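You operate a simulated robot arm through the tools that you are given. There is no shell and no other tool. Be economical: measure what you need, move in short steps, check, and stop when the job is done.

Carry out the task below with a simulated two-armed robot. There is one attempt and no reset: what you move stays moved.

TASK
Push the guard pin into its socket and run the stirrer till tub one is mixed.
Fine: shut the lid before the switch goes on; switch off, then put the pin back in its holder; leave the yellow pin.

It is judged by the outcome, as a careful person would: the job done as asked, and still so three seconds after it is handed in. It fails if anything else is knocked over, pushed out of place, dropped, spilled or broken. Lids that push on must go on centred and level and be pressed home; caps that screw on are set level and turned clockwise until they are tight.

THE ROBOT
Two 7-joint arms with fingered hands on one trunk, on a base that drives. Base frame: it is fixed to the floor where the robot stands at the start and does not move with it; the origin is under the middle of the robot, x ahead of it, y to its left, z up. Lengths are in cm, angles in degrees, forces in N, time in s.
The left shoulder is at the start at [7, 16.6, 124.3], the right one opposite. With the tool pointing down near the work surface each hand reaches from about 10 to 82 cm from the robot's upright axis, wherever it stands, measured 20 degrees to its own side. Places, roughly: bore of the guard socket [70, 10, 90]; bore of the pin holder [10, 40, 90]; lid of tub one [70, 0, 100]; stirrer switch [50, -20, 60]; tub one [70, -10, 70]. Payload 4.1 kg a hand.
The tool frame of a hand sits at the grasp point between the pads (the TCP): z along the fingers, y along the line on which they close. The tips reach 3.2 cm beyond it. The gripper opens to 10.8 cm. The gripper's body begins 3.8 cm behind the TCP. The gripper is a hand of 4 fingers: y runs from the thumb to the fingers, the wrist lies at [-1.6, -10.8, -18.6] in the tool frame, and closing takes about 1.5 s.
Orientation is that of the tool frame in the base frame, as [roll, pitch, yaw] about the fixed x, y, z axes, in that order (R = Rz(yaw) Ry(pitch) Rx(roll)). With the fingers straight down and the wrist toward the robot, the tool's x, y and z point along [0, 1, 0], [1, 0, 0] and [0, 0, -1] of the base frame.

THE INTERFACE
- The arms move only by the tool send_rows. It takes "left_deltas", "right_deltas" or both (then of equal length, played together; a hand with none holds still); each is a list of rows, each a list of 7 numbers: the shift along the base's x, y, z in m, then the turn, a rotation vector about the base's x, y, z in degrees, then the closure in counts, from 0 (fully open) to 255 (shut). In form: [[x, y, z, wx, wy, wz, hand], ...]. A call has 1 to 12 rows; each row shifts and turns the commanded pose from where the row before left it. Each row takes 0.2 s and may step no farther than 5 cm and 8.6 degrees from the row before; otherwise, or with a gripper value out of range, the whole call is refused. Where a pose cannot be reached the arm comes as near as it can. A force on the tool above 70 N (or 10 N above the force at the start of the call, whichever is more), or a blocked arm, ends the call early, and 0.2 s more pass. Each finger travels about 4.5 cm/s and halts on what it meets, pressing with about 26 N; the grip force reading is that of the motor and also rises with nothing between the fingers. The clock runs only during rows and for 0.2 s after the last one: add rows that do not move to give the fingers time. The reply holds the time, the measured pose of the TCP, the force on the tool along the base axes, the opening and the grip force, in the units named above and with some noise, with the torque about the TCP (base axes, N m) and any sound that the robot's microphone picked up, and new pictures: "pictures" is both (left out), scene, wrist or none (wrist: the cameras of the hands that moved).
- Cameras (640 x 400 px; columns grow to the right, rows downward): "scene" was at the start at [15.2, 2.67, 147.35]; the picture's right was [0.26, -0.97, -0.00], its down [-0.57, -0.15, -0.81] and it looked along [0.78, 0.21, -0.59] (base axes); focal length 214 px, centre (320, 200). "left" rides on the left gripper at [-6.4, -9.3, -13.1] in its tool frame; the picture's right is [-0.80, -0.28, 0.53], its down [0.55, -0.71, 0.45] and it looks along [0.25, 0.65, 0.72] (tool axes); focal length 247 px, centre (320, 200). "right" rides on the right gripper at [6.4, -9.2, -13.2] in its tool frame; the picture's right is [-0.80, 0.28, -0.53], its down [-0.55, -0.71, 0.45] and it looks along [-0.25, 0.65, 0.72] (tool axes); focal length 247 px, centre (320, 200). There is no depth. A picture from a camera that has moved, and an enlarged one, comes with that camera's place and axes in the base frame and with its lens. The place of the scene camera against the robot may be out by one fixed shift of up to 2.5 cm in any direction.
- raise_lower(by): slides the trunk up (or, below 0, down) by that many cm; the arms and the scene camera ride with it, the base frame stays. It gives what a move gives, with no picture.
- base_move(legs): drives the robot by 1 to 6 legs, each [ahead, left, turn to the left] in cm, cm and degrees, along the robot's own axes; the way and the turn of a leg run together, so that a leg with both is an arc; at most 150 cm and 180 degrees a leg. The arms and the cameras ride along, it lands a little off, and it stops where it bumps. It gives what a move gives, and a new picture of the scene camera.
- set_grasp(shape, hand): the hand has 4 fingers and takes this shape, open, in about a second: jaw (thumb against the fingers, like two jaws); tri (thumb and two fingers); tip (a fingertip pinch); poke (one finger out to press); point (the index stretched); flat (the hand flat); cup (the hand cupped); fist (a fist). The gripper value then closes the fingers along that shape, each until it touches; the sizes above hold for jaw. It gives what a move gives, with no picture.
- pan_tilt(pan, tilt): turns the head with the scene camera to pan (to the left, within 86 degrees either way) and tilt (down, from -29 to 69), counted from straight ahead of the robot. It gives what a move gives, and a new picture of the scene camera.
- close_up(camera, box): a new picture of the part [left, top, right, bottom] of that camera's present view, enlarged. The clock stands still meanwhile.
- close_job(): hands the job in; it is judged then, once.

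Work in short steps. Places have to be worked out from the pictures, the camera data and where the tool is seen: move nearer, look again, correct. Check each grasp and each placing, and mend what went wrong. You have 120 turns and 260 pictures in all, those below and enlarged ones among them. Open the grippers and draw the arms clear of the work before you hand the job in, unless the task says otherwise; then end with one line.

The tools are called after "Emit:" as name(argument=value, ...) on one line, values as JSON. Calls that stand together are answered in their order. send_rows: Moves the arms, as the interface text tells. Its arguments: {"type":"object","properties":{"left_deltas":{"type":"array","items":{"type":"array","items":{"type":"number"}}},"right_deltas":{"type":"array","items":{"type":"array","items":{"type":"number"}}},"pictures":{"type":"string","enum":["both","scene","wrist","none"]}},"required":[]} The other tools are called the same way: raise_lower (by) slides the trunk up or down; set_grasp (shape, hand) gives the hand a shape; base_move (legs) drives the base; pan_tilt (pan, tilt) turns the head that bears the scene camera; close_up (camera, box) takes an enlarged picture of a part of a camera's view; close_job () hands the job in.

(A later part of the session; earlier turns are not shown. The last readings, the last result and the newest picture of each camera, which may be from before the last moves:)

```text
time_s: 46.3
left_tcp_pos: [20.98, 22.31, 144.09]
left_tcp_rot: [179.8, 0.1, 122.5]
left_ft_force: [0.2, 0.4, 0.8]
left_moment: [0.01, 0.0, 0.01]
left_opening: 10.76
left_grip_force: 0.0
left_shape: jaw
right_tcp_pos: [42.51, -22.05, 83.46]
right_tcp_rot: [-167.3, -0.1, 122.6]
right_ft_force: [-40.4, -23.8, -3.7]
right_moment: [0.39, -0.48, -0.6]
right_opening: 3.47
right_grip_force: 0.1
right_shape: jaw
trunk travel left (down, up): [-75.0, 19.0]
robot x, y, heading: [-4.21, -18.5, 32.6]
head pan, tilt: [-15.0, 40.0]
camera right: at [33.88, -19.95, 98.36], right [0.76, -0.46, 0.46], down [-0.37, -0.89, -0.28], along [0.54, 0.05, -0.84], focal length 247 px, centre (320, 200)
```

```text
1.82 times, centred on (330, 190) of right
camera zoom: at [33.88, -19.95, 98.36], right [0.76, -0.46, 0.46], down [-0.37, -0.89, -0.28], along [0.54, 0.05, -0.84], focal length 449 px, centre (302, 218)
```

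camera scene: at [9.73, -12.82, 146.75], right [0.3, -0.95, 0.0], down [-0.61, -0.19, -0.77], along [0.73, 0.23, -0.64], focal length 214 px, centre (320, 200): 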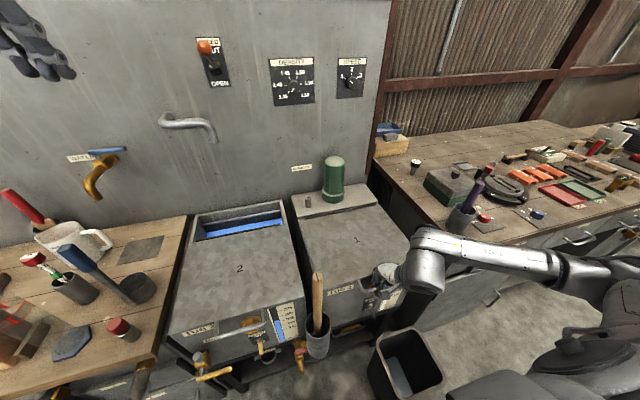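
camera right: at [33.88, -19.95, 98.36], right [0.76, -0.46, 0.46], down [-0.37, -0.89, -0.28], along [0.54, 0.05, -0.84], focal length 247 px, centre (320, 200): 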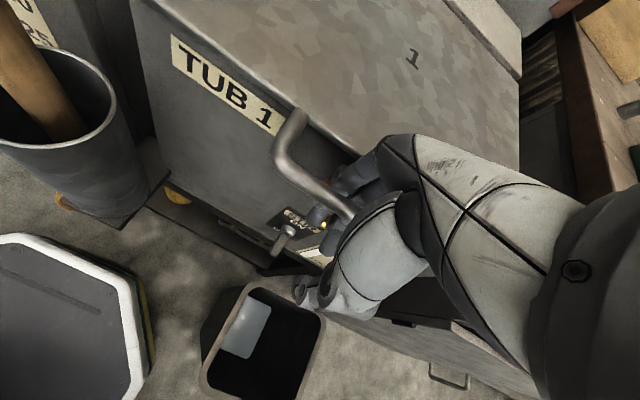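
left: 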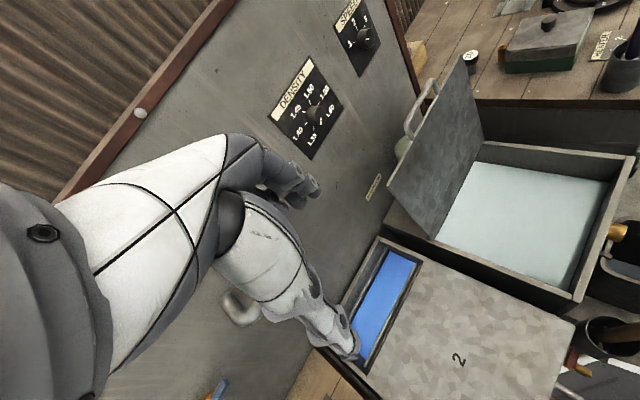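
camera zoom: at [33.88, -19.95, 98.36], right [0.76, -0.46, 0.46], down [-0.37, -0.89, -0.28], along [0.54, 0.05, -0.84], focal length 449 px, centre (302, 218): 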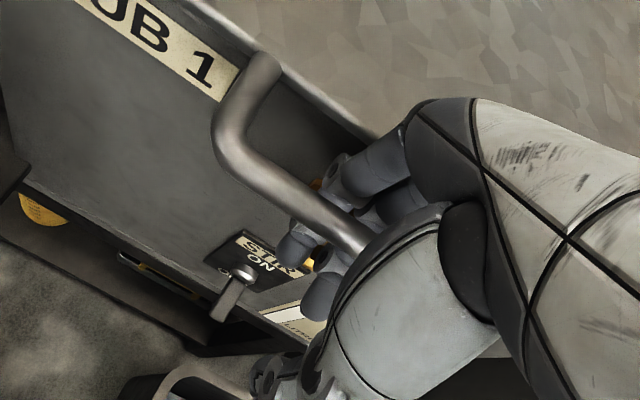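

Bar is free of the grip; fingers press on the tub front. I'll back off slightly and lift the hand straight up off the bar.

Emit:
send_rows(right_deltas=[[-0.0084, -0.0054, 0, 0, 0, 0, 160], [0, 0, 0.015, 0, 0, 0, 160], [0, 0, 0.02, 0, 0, 0, 160], [0, 0, 0.02, 0, 0, 0, 160], [0, 0, 0, 0, 0, 0, 160]])

Emit:
close_up(camera="scene", box=[280, 170, 440, 300])

```text
time_s: 47.5
left_tcp_pos: [21.48, 22.55, 143.8]
left_tcp_rot: [179.8, 0.2, 122.8]
left_ft_force: [0.7, -0.1, 0.2]
left_moment: [-0.01, -0.03, -0.02]
left_opening: 10.76
left_grip_force: 0.0
left_shape: jaw
right_tcp_pos: [42.47, -22.41, 89.09]
right_tcp_rot: [-167.6, 0.1, 122.8]
right_ft_force: [-7.8, -5.0, -1.6]
right_moment: [0.0, 0.0, -0.09]
right_opening: 3.74
right_grip_force: 0.0
right_shape: jaw
trunk travel left (down, up): [-75.0, 19.0]
robot x, y, heading: [-4.12, -18.07, 32.5]
head pan, tilt: [-15.0, 40.0]
camera scene: at [9.69, -12.87, 146.77], right [0.3, -0.95, 0.0], down [-0.61, -0.19, -0.77], along [0.73, 0.23, -0.64], focal length 214 px, centre (320, 200)
camera right: at [33.64, -20.25, 103.9], right [0.76, -0.46, 0.46], down [-0.36, -0.89, -0.29], along [0.54, 0.05, -0.84], focal length 247 px, centre (320, 200)
```

scene: 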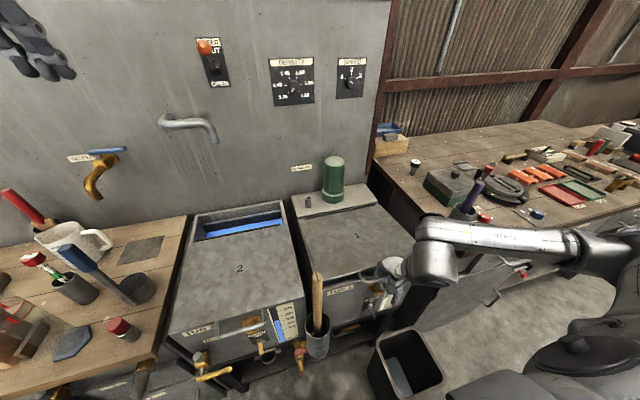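
right: 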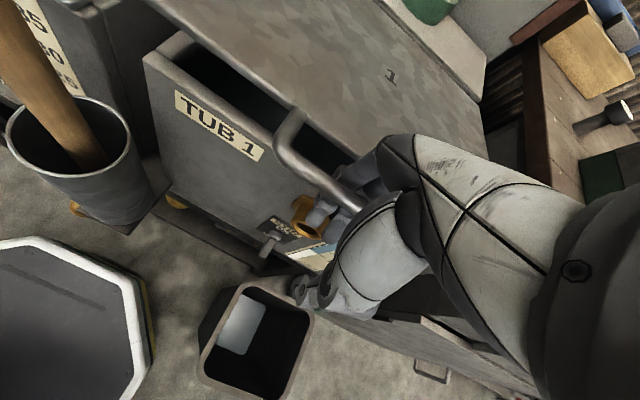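

```text
3.08 times, centred on (360, 235) of scene
camera zoom: at [9.69, -12.87, 146.77], right [0.3, -0.95, 0.0], down [-0.61, -0.19, -0.77], along [0.73, 0.23, -0.64], focal length 660 px, centre (197, 92)
```

zoom: 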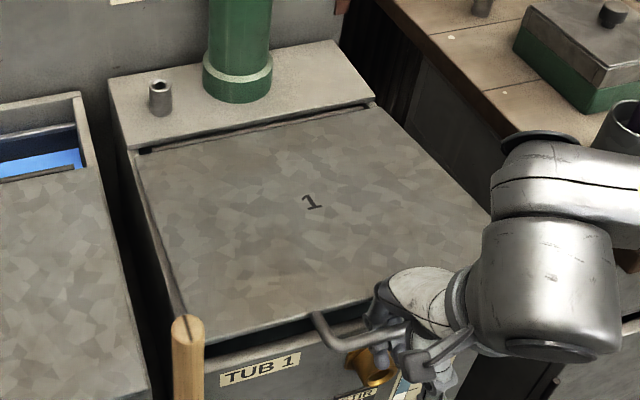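

The curled fingers lifted the bar with them. I'll lower it again and then open fully while backing the hand off, so the fingers straighten inside the handle.

Emit:
send_rows(right_deltas=[[0, 0, -0.018, 0, 0, 0, 160], [0, 0, -0.018, 0, 0, 0, 160], [0, 0, -0.018, 0, 0, 0, 160], [-0.0042, -0.0027, 0, 0, 0, 0, 130], [-0.0067, -0.0043, 0, 0, 0, 0, 100], [-0.0067, -0.0043, 0, 0, 0, 0, 60], [-0.0067, -0.0043, 0, 0, 0, 0, 20], [0, 0, 0, 0, 0, 0, 0], [0, 0, 0, 0, 0, 0, 0]])

Emit:
close_up(camera="right", box=[220, 80, 440, 300])

```text
time_s: 49.5
left_tcp_pos: [22.0, 23.21, 143.71]
left_tcp_rot: [-179.8, 0.2, 122.7]
left_ft_force: [0.1, -0.2, 0.0]
left_moment: [0.04, -0.01, -0.01]
left_opening: 10.76
left_grip_force: 0.0
left_shape: jaw
right_tcp_pos: [40.38, -23.3, 83.59]
right_tcp_rot: [-167.8, 0.2, 122.6]
right_ft_force: [41.2, 30.0, 31.9]
right_moment: [-1.31, 2.03, -1.2]
right_opening: 9.08
right_grip_force: 0.0
right_shape: jaw
trunk travel left (down, up): [-75.0, 19.0]
robot x, y, heading: [-4.41, -18.59, 32.9]
head pan, tilt: [-15.0, 40.0]
camera scene: at [10.17, -12.22, 146.74], right [0.3, -0.95, 0.0], down [-0.61, -0.2, -0.76], along [0.73, 0.23, -0.65], focal length 214 px, centre (320, 200)
camera right: at [31.65, -21.23, 98.33], right [0.76, -0.46, 0.46], down [-0.36, -0.89, -0.29], along [0.54, 0.05, -0.84], focal length 247 px, centre (320, 200)
```

scene: 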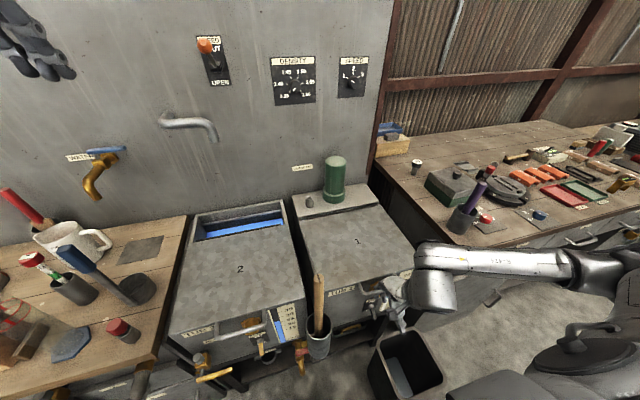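
right: 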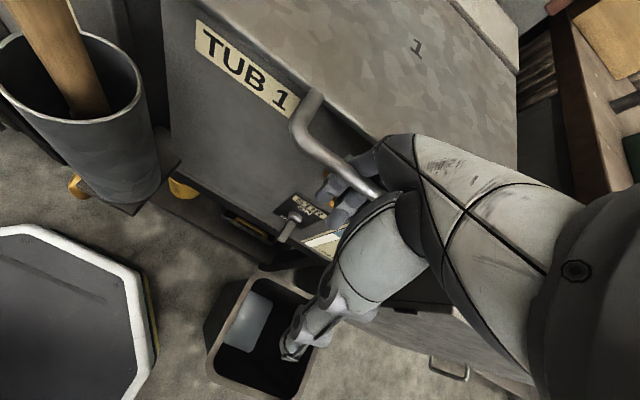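

```text
1.82 times, centred on (330, 190) of right
camera zoom: at [31.65, -21.23, 98.33], right [0.76, -0.46, 0.46], down [-0.36, -0.89, -0.29], along [0.54, 0.05, -0.84], focal length 449 px, centre (302, 218)
```

zoom: 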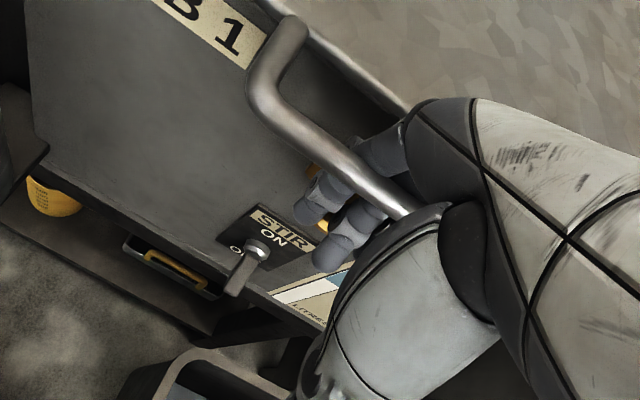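

Now I've pulled the fingers against the bar. I'll ease forward 1 cm, open fully, and lift a little as a test.

Emit:
send_rows(right_deltas=[[0.0084, 0.0054, 0, 0, 0, 0, 0], [0, 0, 0, 2.0, -3.2, 0, 0], [0, 0, 0.005, 2.0, -3.2, 0, 0], [0, 0, 0.01, 0, 0, 0, 0], [0, 0, 0, 0, 0, 0, 0]], pictures="wrist")

Emit:
close_up(camera="right", box=[220, 60, 440, 280])

```text
time_s: 50.7
left_tcp_pos: [21.98, 22.85, 143.75]
left_tcp_rot: [-179.9, 0.1, 122.6]
left_ft_force: [-0.2, 0.1, 0.3]
left_moment: [-0.02, -0.01, 0.0]
left_opening: 10.75
left_grip_force: 0.0
left_shape: jaw
right_tcp_pos: [40.68, -23.4, 84.86]
right_tcp_rot: [-174.9, 0.2, 122.8]
right_ft_force: [7.1, 4.6, 6.1]
right_moment: [-0.22, 0.03, -0.19]
right_opening: 10.32
right_grip_force: 0.1
right_shape: jaw
trunk travel left (down, up): [-75.0, 19.0]
robot x, y, heading: [-3.85, -18.55, 32.8]
head pan, tilt: [-15.0, 40.0]
camera right: at [30.48, -22.13, 98.87], right [0.71, -0.49, 0.51], down [-0.33, -0.86, -0.38], along [0.63, 0.1, -0.77], focal length 247 px, centre (320, 200)
```

right: 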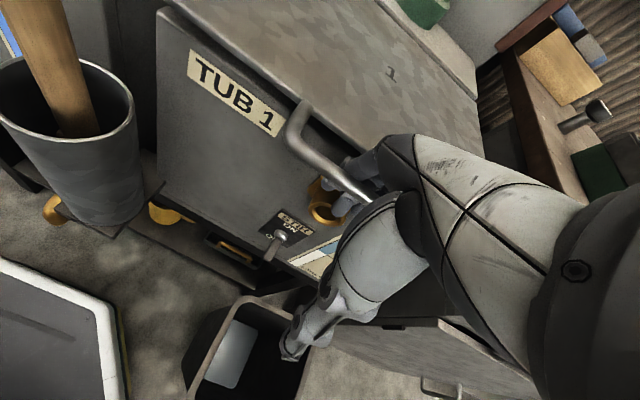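

```text
1.82 times, centred on (330, 170) of right
camera zoom: at [30.48, -22.13, 98.87], right [0.71, -0.49, 0.51], down [-0.33, -0.86, -0.38], along [0.63, 0.1, -0.77], focal length 449 px, centre (302, 254)
```

zoom: 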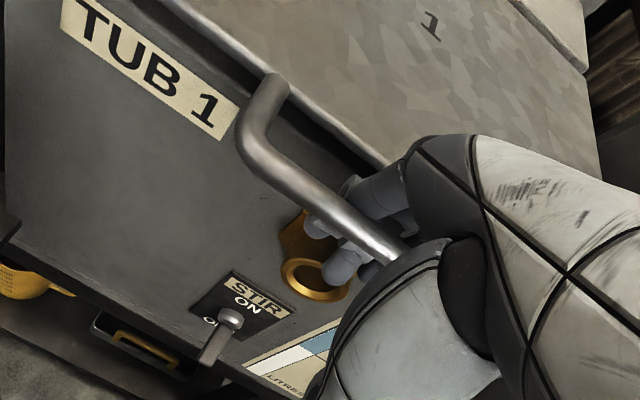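

Emit:
send_rows(right_deltas=[[0, 0, 0.015, 0, 0, 0, 0], [0, 0, 0.015, 0, 0, 0, 0], [0, 0, 0, 0, 0, 0, 0]])

Emit:
close_up(camera="scene", box=[280, 170, 440, 300])

```text
time_s: 51.5
left_tcp_pos: [21.62, 22.61, 143.79]
left_tcp_rot: [180.0, 0.1, 122.7]
left_ft_force: [-0.1, -0.9, -1.0]
left_moment: [-0.02, -0.02, -0.01]
left_opening: 10.77
left_grip_force: 0.1
left_shape: jaw
right_tcp_pos: [40.59, -23.32, 88.11]
right_tcp_rot: [-174.9, 0.2, 122.7]
right_ft_force: [-0.2, 0.6, 0.8]
right_moment: [0.02, 0.01, -0.02]
right_opening: 10.76
right_grip_force: 0.1
right_shape: jaw
trunk travel left (down, up): [-75.0, 19.0]
robot x, y, heading: [-4.07, -18.54, 32.7]
head pan, tilt: [-15.0, 40.0]
camera scene: at [9.81, -12.8, 146.75], right [0.3, -0.95, 0.0], down [-0.61, -0.19, -0.77], along [0.73, 0.23, -0.64], focal length 214 px, centre (320, 200)
camera right: at [30.32, -22.2, 101.95], right [0.71, -0.49, 0.51], down [-0.33, -0.86, -0.38], along [0.63, 0.1, -0.77], focal length 247 px, centre (320, 200)
```

scene: 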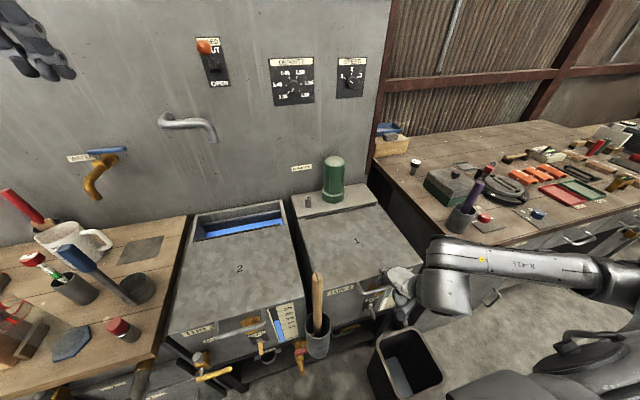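
right: 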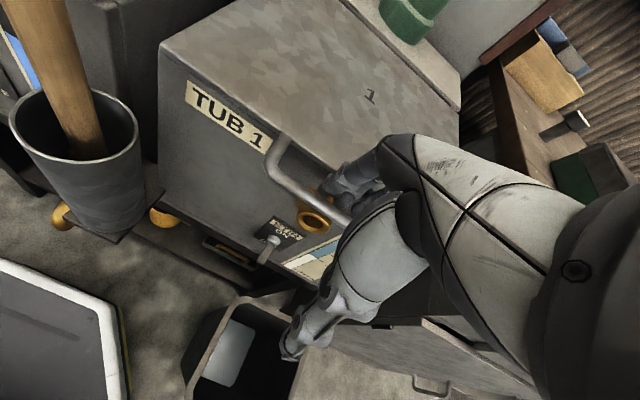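

```text
3.08 times, centred on (360, 235) of scene
camera zoom: at [9.81, -12.8, 146.75], right [0.3, -0.95, 0.0], down [-0.61, -0.19, -0.77], along [0.73, 0.23, -0.64], focal length 660 px, centre (197, 92)
```

zoom: 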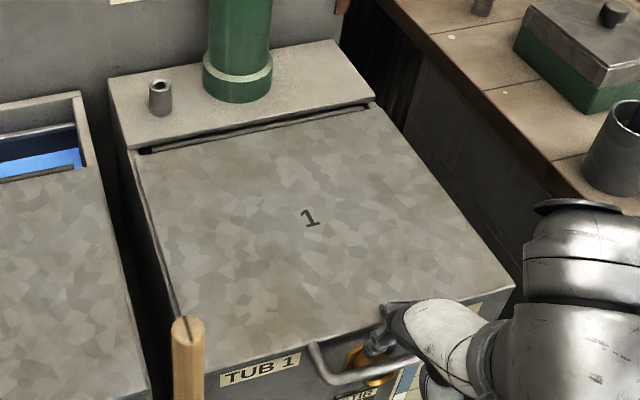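

The lid is shut and the hand is free. I'll raise it clear.

Emit:
send_rows(right_deltas=[[0, 0, 0.02, 0, 0, 0, 0], [0, 0, 0.03, 0, 0, 0, 0], [0, 0, 0.04, 0, 0, 0, 0], [0, 0, 0.045, 0, 0, 0, 0], [0, 0, 0.045, 0, 0, 0, 0], [0, 0, 0.045, 0, 0, 0, 0], [0, 0, 0.045, 0, 0, 0, 0], [0, 0, 0.045, 0, 0, 0, 0], [0, 0, 0, 0, 0, 0, 0]])

Emit:
close_up(camera="scene", box=[280, 170, 440, 300])

```text
time_s: 53.5
left_tcp_pos: [21.57, 22.51, 143.98]
left_tcp_rot: [179.9, 0.2, 122.8]
left_ft_force: [0.4, -0.2, 0.4]
left_moment: [0.02, -0.03, 0.0]
left_opening: 10.79
left_grip_force: 0.1
left_shape: jaw
right_tcp_pos: [43.53, -28.17, 97.66]
right_tcp_rot: [-175.0, 0.2, 122.6]
right_ft_force: [-0.1, 0.1, 0.7]
right_moment: [0.0, -0.01, 0.01]
right_opening: 10.77
right_grip_force: 0.1
right_shape: jaw
right hand out of reach, approached as far as the arm can: row 1, 2, 3, 4, 5, 6, 7, 8
trunk travel left (down, up): [-75.0, 19.0]
robot x, y, heading: [-4.3, -18.66, 32.9]
head pan, tilt: [-15.0, 40.0]
camera scene: at [9.68, -12.83, 146.76], right [0.3, -0.95, 0.0], down [-0.61, -0.19, -0.77], along [0.73, 0.23, -0.64], focal length 214 px, centre (320, 200)
camera right: at [33.28, -26.97, 111.51], right [0.71, -0.49, 0.51], down [-0.33, -0.86, -0.38], along [0.63, 0.1, -0.77], focal length 247 px, centre (320, 200)
```

scene: 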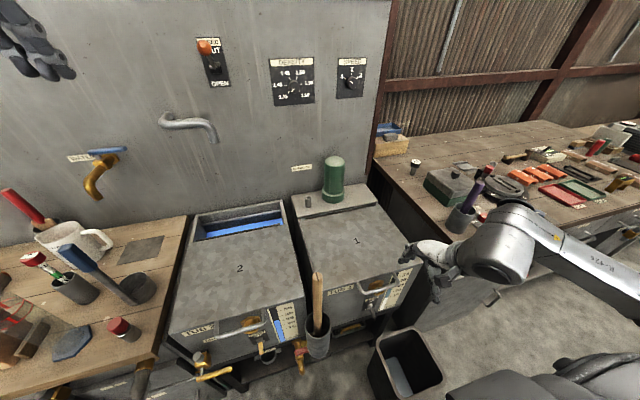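
right: 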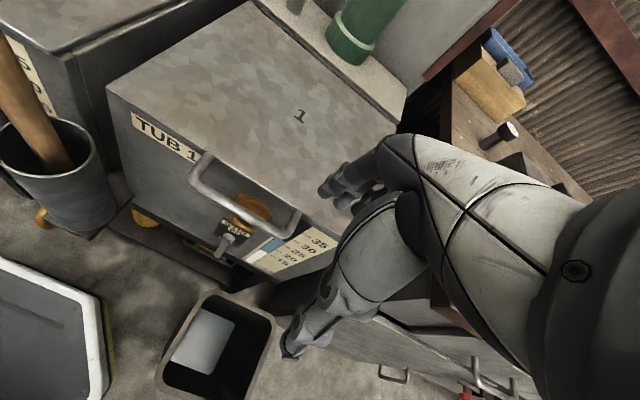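

```text
3.08 times, centred on (360, 235) of scene
camera zoom: at [9.68, -12.83, 146.76], right [0.3, -0.95, 0.0], down [-0.61, -0.19, -0.77], along [0.73, 0.23, -0.64], focal length 660 px, centre (197, 92)
```

zoom: 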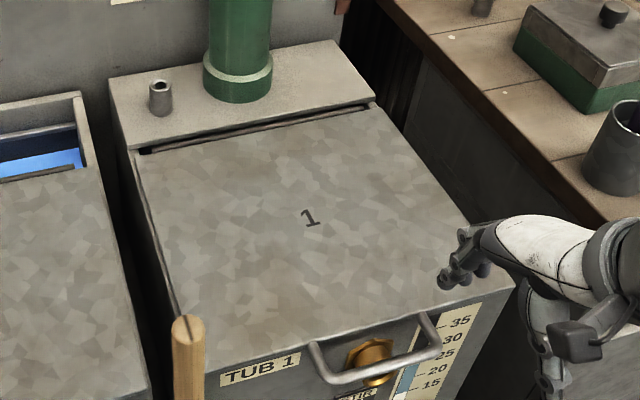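

The lid is flush and shut. Now for the pin: I'll use the right hand, which reaches the socket best from here. First I'll lift it to a comfortable pose.

Emit:
send_rows(right_deltas=[[0.02, 0.013, 0.02, 0, 0, 0, 0], [0.02, 0.013, 0.03, 0, 0, 0, 0], [0.02, 0.013, 0.03, 1.4, -2.2, 0, 0], [0.02, 0.013, 0.03, 1.4, -2.2, 0, 0], [0.01, 0.008, 0.03, 0, 0, 0, 0], [0, 0, 0.03, 0, 0, 0, 0], [0, 0, 0.03, 0, 0, 0, 0], [0, 0, 0.03, 0, 0, 0, 0], [0, 0, 0, 0, 0, 0, 0]], pictures="scene")

```text
time_s: 55.5
left_tcp_pos: [21.63, 22.68, 143.85]
left_tcp_rot: [-180.0, 0.0, 122.5]
left_ft_force: [-0.4, 0.6, -0.1]
left_moment: [0.0, -0.03, -0.01]
left_opening: 10.79
left_grip_force: 0.0
left_shape: jaw
right_tcp_pos: [52.83, -22.22, 120.86]
right_tcp_rot: [179.8, 0.1, 122.6]
right_ft_force: [0.1, -0.4, 0.7]
right_moment: [0.02, -0.01, 0.05]
right_opening: 10.79
right_grip_force: 0.0
right_shape: jaw
trunk travel left (down, up): [-75.0, 19.0]
robot x, y, heading: [-4.17, -18.3, 32.7]
head pan, tilt: [-15.0, 40.0]
camera scene: at [9.79, -12.81, 146.75], right [0.3, -0.95, 0.0], down [-0.61, -0.19, -0.77], along [0.73, 0.23, -0.64], focal length 214 px, centre (320, 200)
```

scene: 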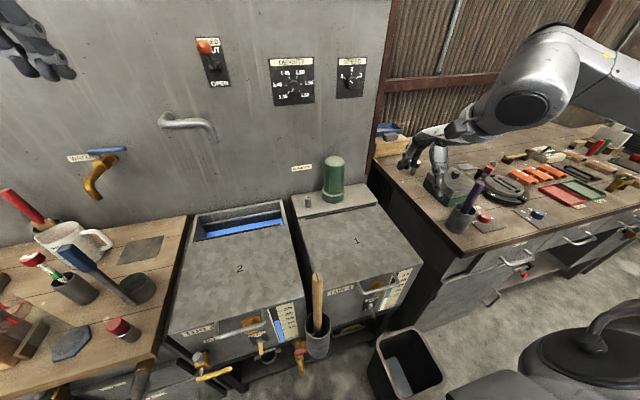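

Backing off 12 cm to clear the hose by the left bench, then sliding left so the right hand can reach the pin.

Emit:
send_rows(right_deltas=[[0, 0, 0.04, 0, 0, 0, 0], [0, 0, 0.04, 0, 0, 0, 0], [0, 0, 0.04, 0, 0, 0, 0], [0, 0, 0, 0, 0, 0, 0]], pictures="none")

Emit:
base_move(legs=[[-12, 0, 0], [0, 45, 0]])

Emit:
close_up(camera="right", box=[0, 0, 640, 400])

```text
time_s: 56.5
left_tcp_pos: [21.76, 22.65, 143.85]
left_tcp_rot: [180.0, 0.2, 122.7]
left_ft_force: [0.4, 0.8, 0.4]
left_moment: [0.0, 0.0, 0.0]
left_opening: 10.76
left_grip_force: 0.1
left_shape: jaw
right_tcp_pos: [52.95, -22.48, 132.83]
right_tcp_rot: [179.8, 0.2, 122.6]
right_ft_force: [-0.1, 0.0, 1.6]
right_moment: [0.0, 0.0, 0.0]
right_opening: 10.76
right_grip_force: 0.1
right_shape: jaw
trunk travel left (down, up): [-75.0, 19.0]
robot x, y, heading: [-4.27, -18.72, 32.6]
head pan, tilt: [-15.0, 40.0]
```

```text
time_s: 60.1
left_tcp_pos: [-12.22, 53.8, 143.8]
left_tcp_rot: [179.9, -0.1, 122.4]
left_ft_force: [0.0, -0.3, 0.2]
left_moment: [0.0, 0.01, -0.01]
left_opening: 10.79
left_grip_force: 0.2
left_shape: jaw
right_tcp_pos: [18.75, 8.49, 132.72]
right_tcp_rot: [179.9, 0.2, 122.3]
right_ft_force: [0.0, 0.1, -0.3]
right_moment: [0.03, 0.0, 0.01]
right_opening: 10.77
right_grip_force: 0.1
right_shape: jaw
trunk travel left (down, up): [-75.0, 19.0]
robot x, y, heading: [-38.5, 12.45, 32.6]
head pan, tilt: [-15.0, 40.0]
camera scene: at [-24.37, 18.32, 146.74], right [0.3, -0.95, 0.0], down [-0.61, -0.19, -0.77], along [0.73, 0.23, -0.64], focal length 214 px, centre (320, 200)
```

scene: 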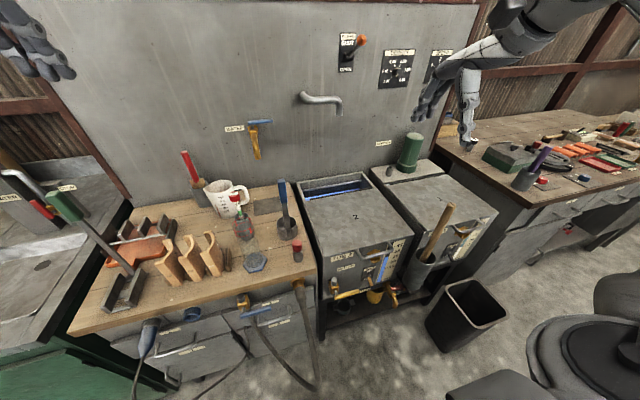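

```text
1.00 times, centred on (320, 200) of right
camera zoom: at [7.38, 9.03, 145.9], right [0.66, -0.52, 0.54], down [-0.3, -0.84, -0.45], along [0.69, 0.14, -0.72], focal length 247 px, centre (320, 200)
```

zoom: 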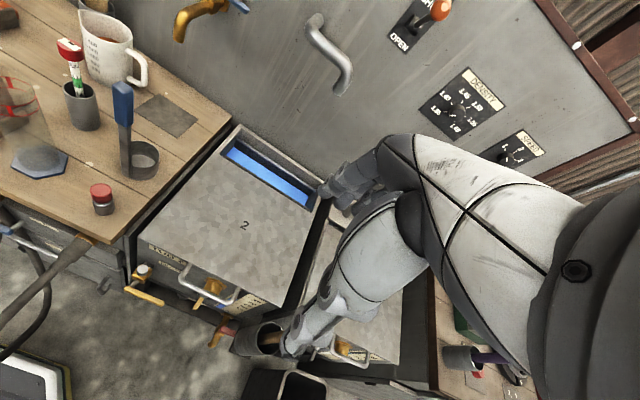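

Pin head triangulates to about (12.6, 37.3, 93). A cup stands about 10 cm behind it, so I'll preclose the hand to about 6 cm and come in from above.

Emit:
send_rows(right_deltas=[[-0.0077, 0.036, -0.02, 0, 0, 0, 110], [-0.0077, 0.036, -0.02, 0, 0, 0, 110], [-0.0077, 0.036, -0.02, 0, 0, 0, 110], [-0.0077, 0.036, -0.02, 0, 0, 0, 110], [-0.0077, 0.036, -0.02, 0, 0, 0, 110], [-0.0077, 0.036, -0.02, 0, 0, 0, 110], [-0.0077, 0.036, -0.02, 0, 0, 0, 110], [-0.0077, 0.036, -0.02, 0, 0, 0, 110], [0, 0, 0, 0, 0, 0, 110]])

Emit:
pan_tilt(pan=0, tilt=50)

Emit:
close_up(camera="right", box=[220, 200, 420, 400])

```text
time_s: 62.1
left_tcp_pos: [-12.45, 53.77, 143.78]
left_tcp_rot: [179.9, 0.0, 122.3]
left_ft_force: [0.4, -1.1, -0.1]
left_moment: [0.05, 0.01, 0.0]
left_opening: 10.78
left_grip_force: 0.1
left_shape: jaw
right_tcp_pos: [12.39, 37.25, 116.91]
right_tcp_rot: [179.8, 0.0, 122.2]
right_ft_force: [-0.5, -0.8, -0.7]
right_moment: [0.03, 0.0, -0.03]
right_opening: 6.16
right_grip_force: 0.1
right_shape: jaw
trunk travel left (down, up): [-75.0, 19.0]
robot x, y, heading: [-38.98, 12.64, 32.2]
head pan, tilt: [-15.0, 40.0]
camera scene: at [-24.44, 18.3, 146.75], right [0.3, -0.95, 0.0], down [-0.61, -0.19, -0.77], along [0.73, 0.23, -0.64], focal length 214 px, centre (320, 200)
camera right: at [1.08, 37.89, 129.99], right [0.66, -0.52, 0.54], down [-0.3, -0.84, -0.45], along [0.69, 0.14, -0.71], focal length 247 px, centre (320, 200)
```

scene: 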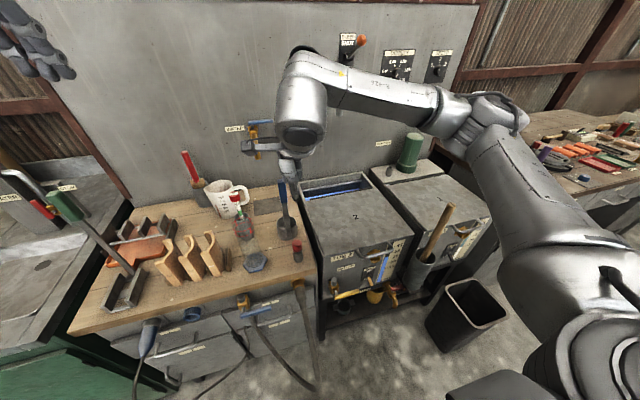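
right: 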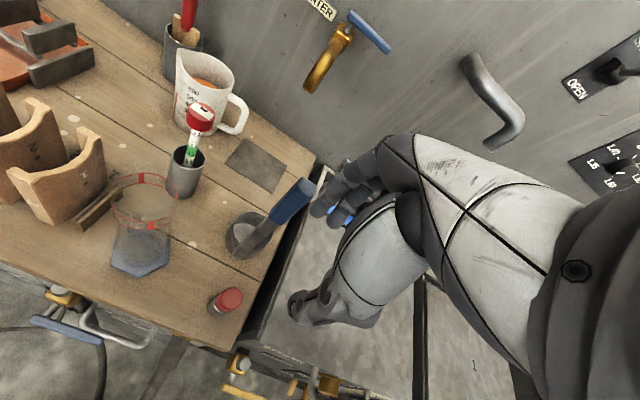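

```text
time_s: 62.8
left_tcp_pos: [-12.5, 53.87, 143.87]
left_tcp_rot: [180.0, 0.0, 122.4]
left_ft_force: [0.2, 0.8, 0.6]
left_moment: [-0.02, 0.03, -0.01]
left_opening: 10.74
left_grip_force: 0.1
left_shape: jaw
right_tcp_pos: [12.38, 37.42, 116.86]
right_tcp_rot: [179.8, 0.2, 122.4]
right_ft_force: [-0.4, -0.4, 0.5]
right_moment: [0.01, 0.01, 0.03]
right_opening: 6.17
right_grip_force: 0.0
right_shape: jaw
trunk travel left (down, up): [-75.0, 19.0]
robot x, y, heading: [-38.47, 12.67, 32.4]
head pan, tilt: [0.0, 50.0]
camera scene: at [-26.04, 20.0, 145.33], right [0.53, -0.85, 0.0], down [-0.65, -0.41, -0.64], along [0.54, 0.34, -0.77], focal length 214 px, centre (320, 200)
```

scene: 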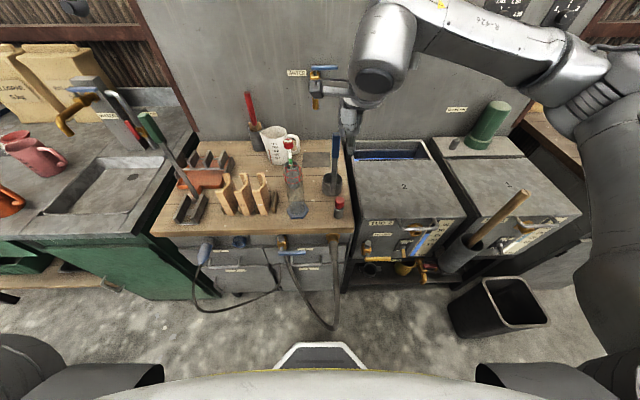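

```text
2.00 times, centred on (320, 300) of right
camera zoom: at [1.09, 37.95, 129.98], right [0.66, -0.52, 0.54], down [-0.3, -0.84, -0.45], along [0.69, 0.14, -0.72], focal length 494 px, centre (320, 0)
```

zoom: 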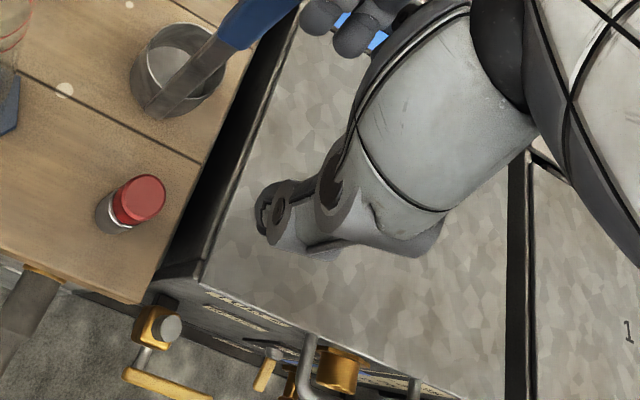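

Pin head is about (12.65, 37.6, 91.5), almost under the hand. Lowering to z≈99 and checking clearance from the cup and blue handle.

Emit:
send_rows(right_deltas=[[0.0025, 0.002, -0.04, 0, 0, 0, 110], [0, 0, -0.04, 0, 0, 0, 110], [0, 0, -0.04, 0, 0, 0, 110], [0, 0, -0.04, 0, 0, 0, 110], [0, 0, -0.02, 0, 0, 0, 110], [0, 0, 0, 0, 0, 0, 110]])

Emit:
close_up(camera="scene", box=[290, 100, 420, 240])

Emit:
close_up(camera="right", box=[220, 130, 420, 400])

```text
time_s: 64.2
left_tcp_pos: [-12.39, 53.74, 143.92]
left_tcp_rot: [180.0, 0.1, 122.4]
left_ft_force: [0.0, -0.3, 0.4]
left_moment: [0.07, -0.03, -0.01]
left_opening: 10.76
left_grip_force: 0.0
left_shape: jaw
right_tcp_pos: [12.65, 37.45, 98.83]
right_tcp_rot: [179.8, 0.1, 122.3]
right_ft_force: [1.1, -0.3, 0.2]
right_moment: [-0.02, -0.04, 0.04]
right_opening: 6.21
right_grip_force: 0.1
right_shape: jaw
trunk travel left (down, up): [-75.0, 19.0]
robot x, y, heading: [-38.6, 13.05, 32.4]
head pan, tilt: [0.0, 50.0]
camera scene: at [-26.08, 20.01, 145.33], right [0.53, -0.84, 0.0], down [-0.65, -0.41, -0.64], along [0.54, 0.34, -0.77], focal length 214 px, centre (320, 200)
camera right: at [1.38, 38.05, 111.97], right [0.66, -0.52, 0.54], down [-0.3, -0.84, -0.45], along [0.69, 0.14, -0.71], focal length 247 px, centre (320, 200)
```

scene: 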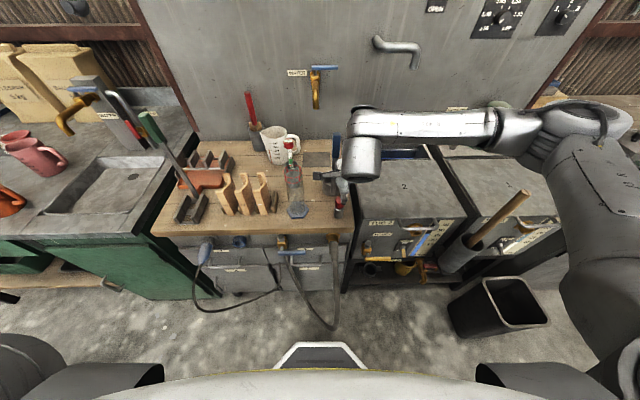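
right: 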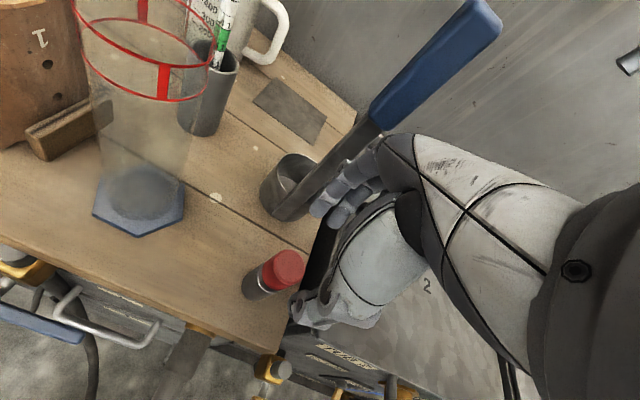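

```text
2.86 times, centred on (355, 170) of scene
camera zoom: at [-26.08, 20.01, 145.33], right [0.53, -0.84, 0.0], down [-0.65, -0.41, -0.64], along [0.54, 0.34, -0.77], focal length 613 px, centre (220, 286)
```

zoom: 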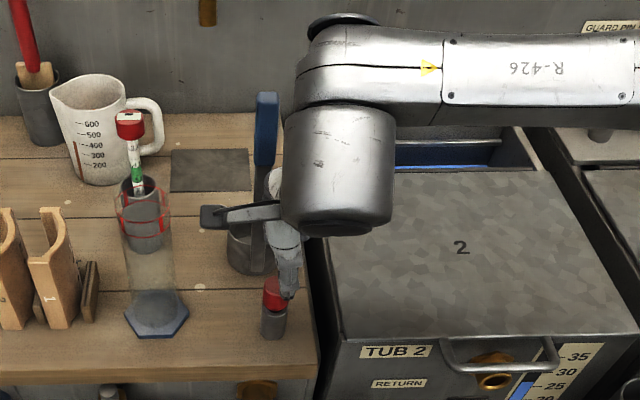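

```text
1.48 times, centred on (320, 265) of right
camera zoom: at [1.38, 38.05, 111.97], right [0.66, -0.52, 0.54], down [-0.3, -0.84, -0.45], along [0.69, 0.14, -0.71], focal length 366 px, centre (320, 104)
```

zoom: 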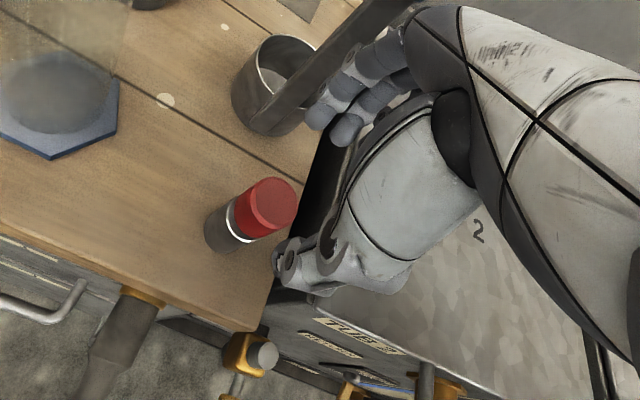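

The head projects exactly on the tool axis, about 6 cm below the TCP. Going down 5.5 cm.

Emit:
send_rows(right_deltas=[[0, 0, -0.015, 0, 0, 0, 110], [0, 0, -0.015, 0, 0, 0, 110], [0, 0, -0.015, 0, 0, 0, 110], [0, 0, -0.01, 0, 0, 0, 110], [0, 0, 0, 0, 0, 0, 110]])

Emit:
close_up(camera="scene", box=[300, 130, 400, 230])

Emit:
close_up(camera="right", box=[220, 130, 420, 330])

```text
time_s: 65.4
left_tcp_pos: [-12.52, 53.7, 143.8]
left_tcp_rot: [-179.9, 0.1, 122.4]
left_ft_force: [0.2, 0.0, -0.2]
left_moment: [-0.01, -0.02, 0.0]
left_opening: 10.76
left_grip_force: 0.1
left_shape: jaw
right_tcp_pos: [12.68, 37.59, 93.3]
right_tcp_rot: [179.8, 0.2, 122.3]
right_ft_force: [0.0, 0.2, 0.3]
right_moment: [-0.02, 0.0, -0.01]
right_opening: 6.17
right_grip_force: 0.1
right_shape: jaw
trunk travel left (down, up): [-75.0, 19.0]
robot x, y, heading: [-38.45, 12.68, 32.1]
head pan, tilt: [0.0, 50.0]
camera scene: at [-26.06, 20.01, 145.33], right [0.53, -0.84, 0.0], down [-0.65, -0.41, -0.64], along [0.54, 0.34, -0.77], focal length 214 px, centre (320, 200)
camera right: at [1.37, 38.07, 106.45], right [0.66, -0.52, 0.54], down [-0.3, -0.84, -0.45], along [0.69, 0.14, -0.72], focal length 247 px, centre (320, 200)
```

scene: 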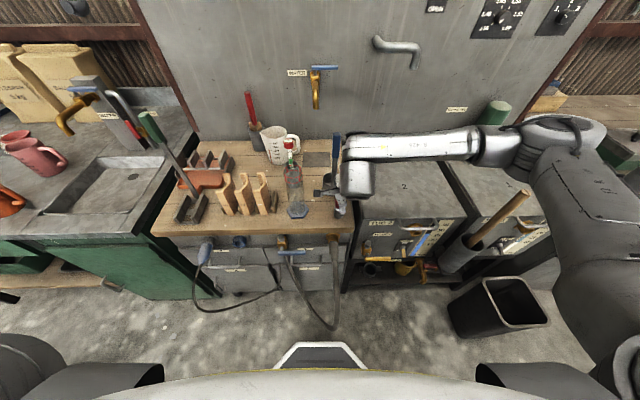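
right: 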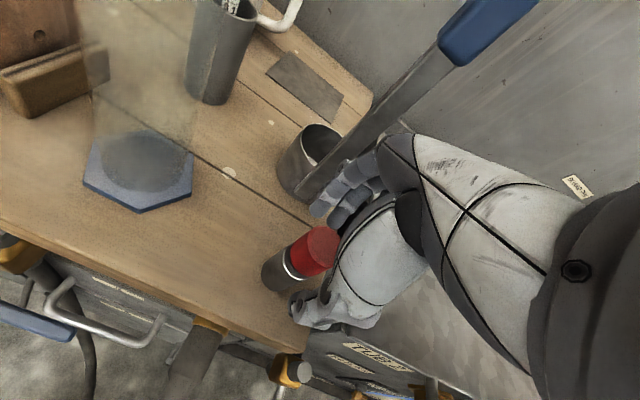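

```text
4.00 times, centred on (350, 180) of scene
camera zoom: at [-26.06, 20.01, 145.33], right [0.53, -0.84, 0.0], down [-0.65, -0.41, -0.64], along [0.54, 0.34, -0.77], focal length 858 px, centre (200, 280)
```

zoom: 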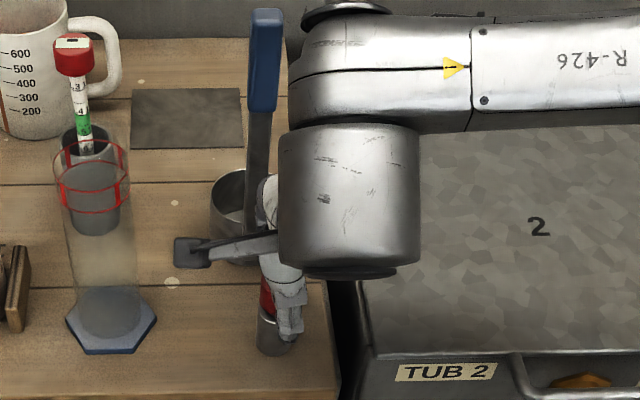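

```text
2.00 times, centred on (320, 230) of right
camera zoom: at [1.37, 38.07, 106.45], right [0.66, -0.52, 0.54], down [-0.3, -0.84, -0.45], along [0.69, 0.14, -0.72], focal length 494 px, centre (320, 140)
```

zoom: 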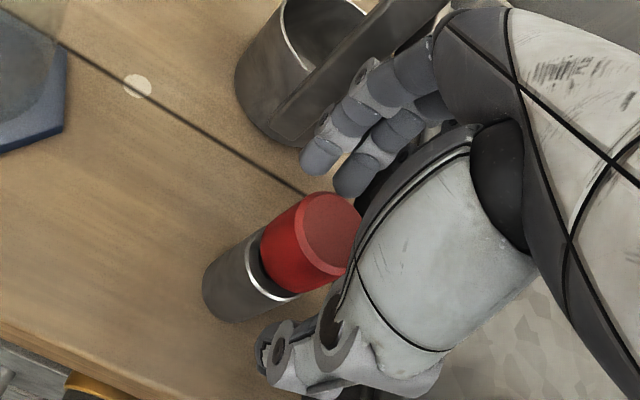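

The head sits right between thumb and fingers with its top about at TCP height. A 0.4 cm shift left, then close.

Emit:
send_rows(right_deltas=[[-0.002, 0.0034, 0, 0, 0, 0, 110], [0, 0, 0, 0, 0, 0, 150], [0, 0, 0, 0, 0, 0, 190], [0, 0, 0, 0, 0, 0, 230], [0, 0, 0, 0, 0, 0, 255], [0, 0, 0, 0, 0, 0, 255], [0, 0, 0, 0, 0, 0, 255]], pictures="wrist")

Emit:
close_up(camera="right", box=[220, 130, 420, 330])

```text
time_s: 67.0
left_tcp_pos: [-12.45, 53.73, 143.92]
left_tcp_rot: [-179.9, 0.1, 122.5]
left_ft_force: [0.2, 0.4, 0.4]
left_moment: [-0.03, -0.02, 0.03]
left_opening: 10.77
left_grip_force: 0.0
left_shape: jaw
right_tcp_pos: [12.35, 37.92, 93.36]
right_tcp_rot: [179.9, 0.2, 122.3]
right_ft_force: [-4.7, -2.8, -0.5]
right_moment: [-0.09, 0.16, -0.01]
right_opening: 2.12
right_grip_force: 25.9
right_shape: jaw
trunk travel left (down, up): [-75.0, 19.0]
robot x, y, heading: [-38.61, 12.83, 31.9]
head pan, tilt: [0.0, 50.0]
camera right: at [1.15, 38.39, 106.47], right [0.66, -0.52, 0.54], down [-0.3, -0.84, -0.45], along [0.69, 0.14, -0.72], focal length 247 px, centre (320, 200)
```

right: 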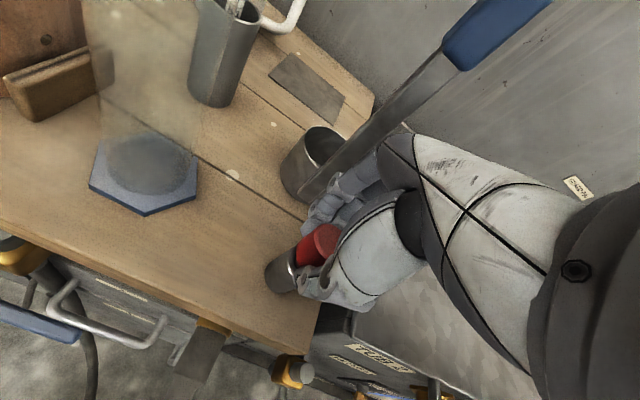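

```text
2.00 times, centred on (320, 230) of right
camera zoom: at [1.15, 38.39, 106.47], right [0.66, -0.52, 0.54], down [-0.3, -0.84, -0.45], along [0.69, 0.14, -0.72], focal length 494 px, centre (320, 140)
```

zoom: 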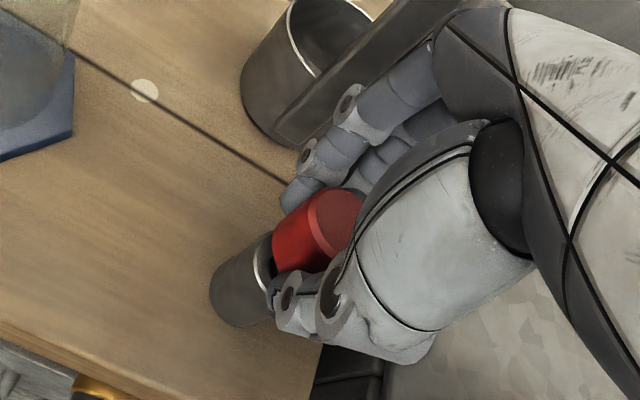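

Gripped on the head (opening 2.1 cm, 26 N). Lifting straight up; the return pose is TCP (12.35, 37.92, 93.36).

Emit:
send_rows(right_deltas=[[0, 0, 0.01, 0, 0, 0, 255], [0, 0, 0.015, 0, 0, 0, 255], [0, 0, 0.02, 0, 0, 0, 255], [0, 0, 0.03, 0, 0, 0, 255], [0, 0, 0.03, 0, 0, 0, 255], [0, 0, 0, 0, 0, 0, 255]])

Emit:
close_up(camera="scene", box=[300, 100, 420, 230])

Emit:
close_up(camera="right", box=[220, 130, 420, 330])

```text
time_s: 68.4
left_tcp_pos: [-12.34, 53.87, 143.87]
left_tcp_rot: [180.0, 0.1, 122.5]
left_ft_force: [0.0, 1.4, -0.6]
left_moment: [-0.01, 0.0, 0.0]
left_opening: 10.79
left_grip_force: 0.0
left_shape: jaw
right_tcp_pos: [12.46, 37.86, 103.82]
right_tcp_rot: [179.8, 0.2, 122.2]
right_ft_force: [-0.2, -0.4, -0.4]
right_moment: [-0.01, 0.01, 0.01]
right_opening: 2.1
right_grip_force: 25.7
right_shape: jaw
trunk travel left (down, up): [-75.0, 19.0]
robot x, y, heading: [-38.17, 12.91, 32.3]
head pan, tilt: [0.0, 50.0]
camera scene: at [-26.0, 20.03, 145.32], right [0.53, -0.84, 0.0], down [-0.65, -0.41, -0.64], along [0.54, 0.34, -0.77], focal length 214 px, centre (320, 200)
camera right: at [1.19, 38.5, 116.88], right [0.66, -0.52, 0.54], down [-0.3, -0.84, -0.45], along [0.69, 0.14, -0.72], focal length 247 px, centre (320, 200)
```

scene: 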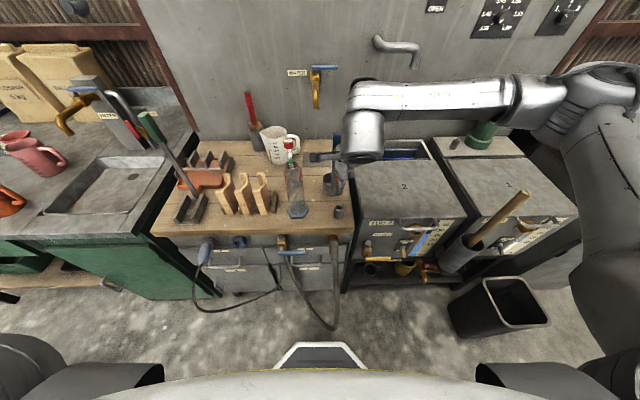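
right: 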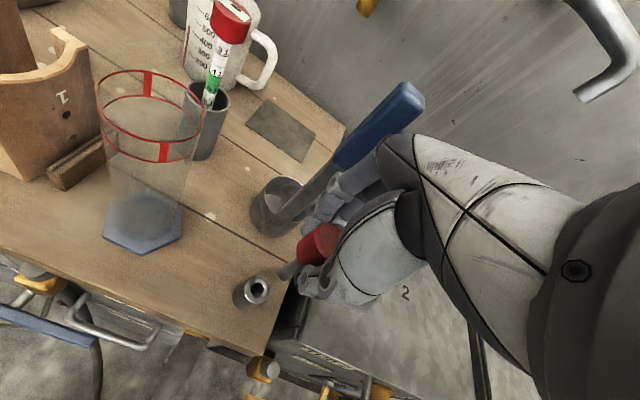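

```text
3.08 times, centred on (360, 165) of scene
camera zoom: at [-26.0, 20.03, 145.32], right [0.53, -0.84, 0.0], down [-0.65, -0.41, -0.64], along [0.54, 0.34, -0.77], focal length 660 px, centre (197, 308)
```

zoom: 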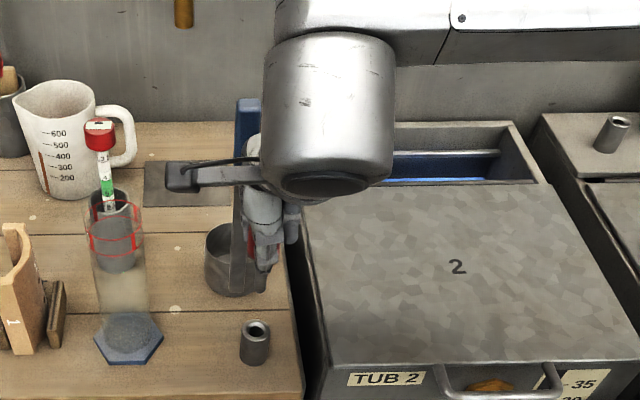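

```text
2.00 times, centred on (320, 230) of right
camera zoom: at [1.19, 38.5, 116.88], right [0.66, -0.52, 0.54], down [-0.3, -0.84, -0.45], along [0.69, 0.14, -0.72], focal length 494 px, centre (320, 140)
```

zoom: 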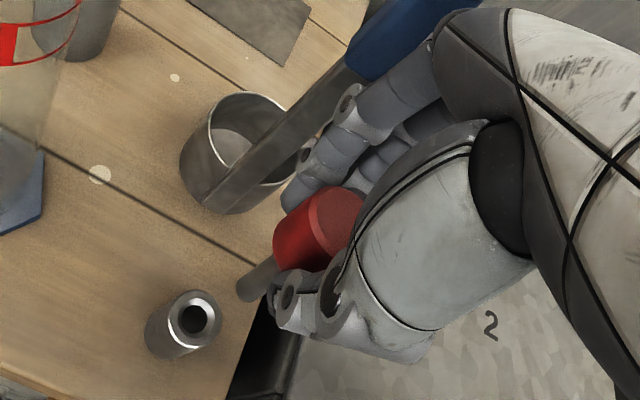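

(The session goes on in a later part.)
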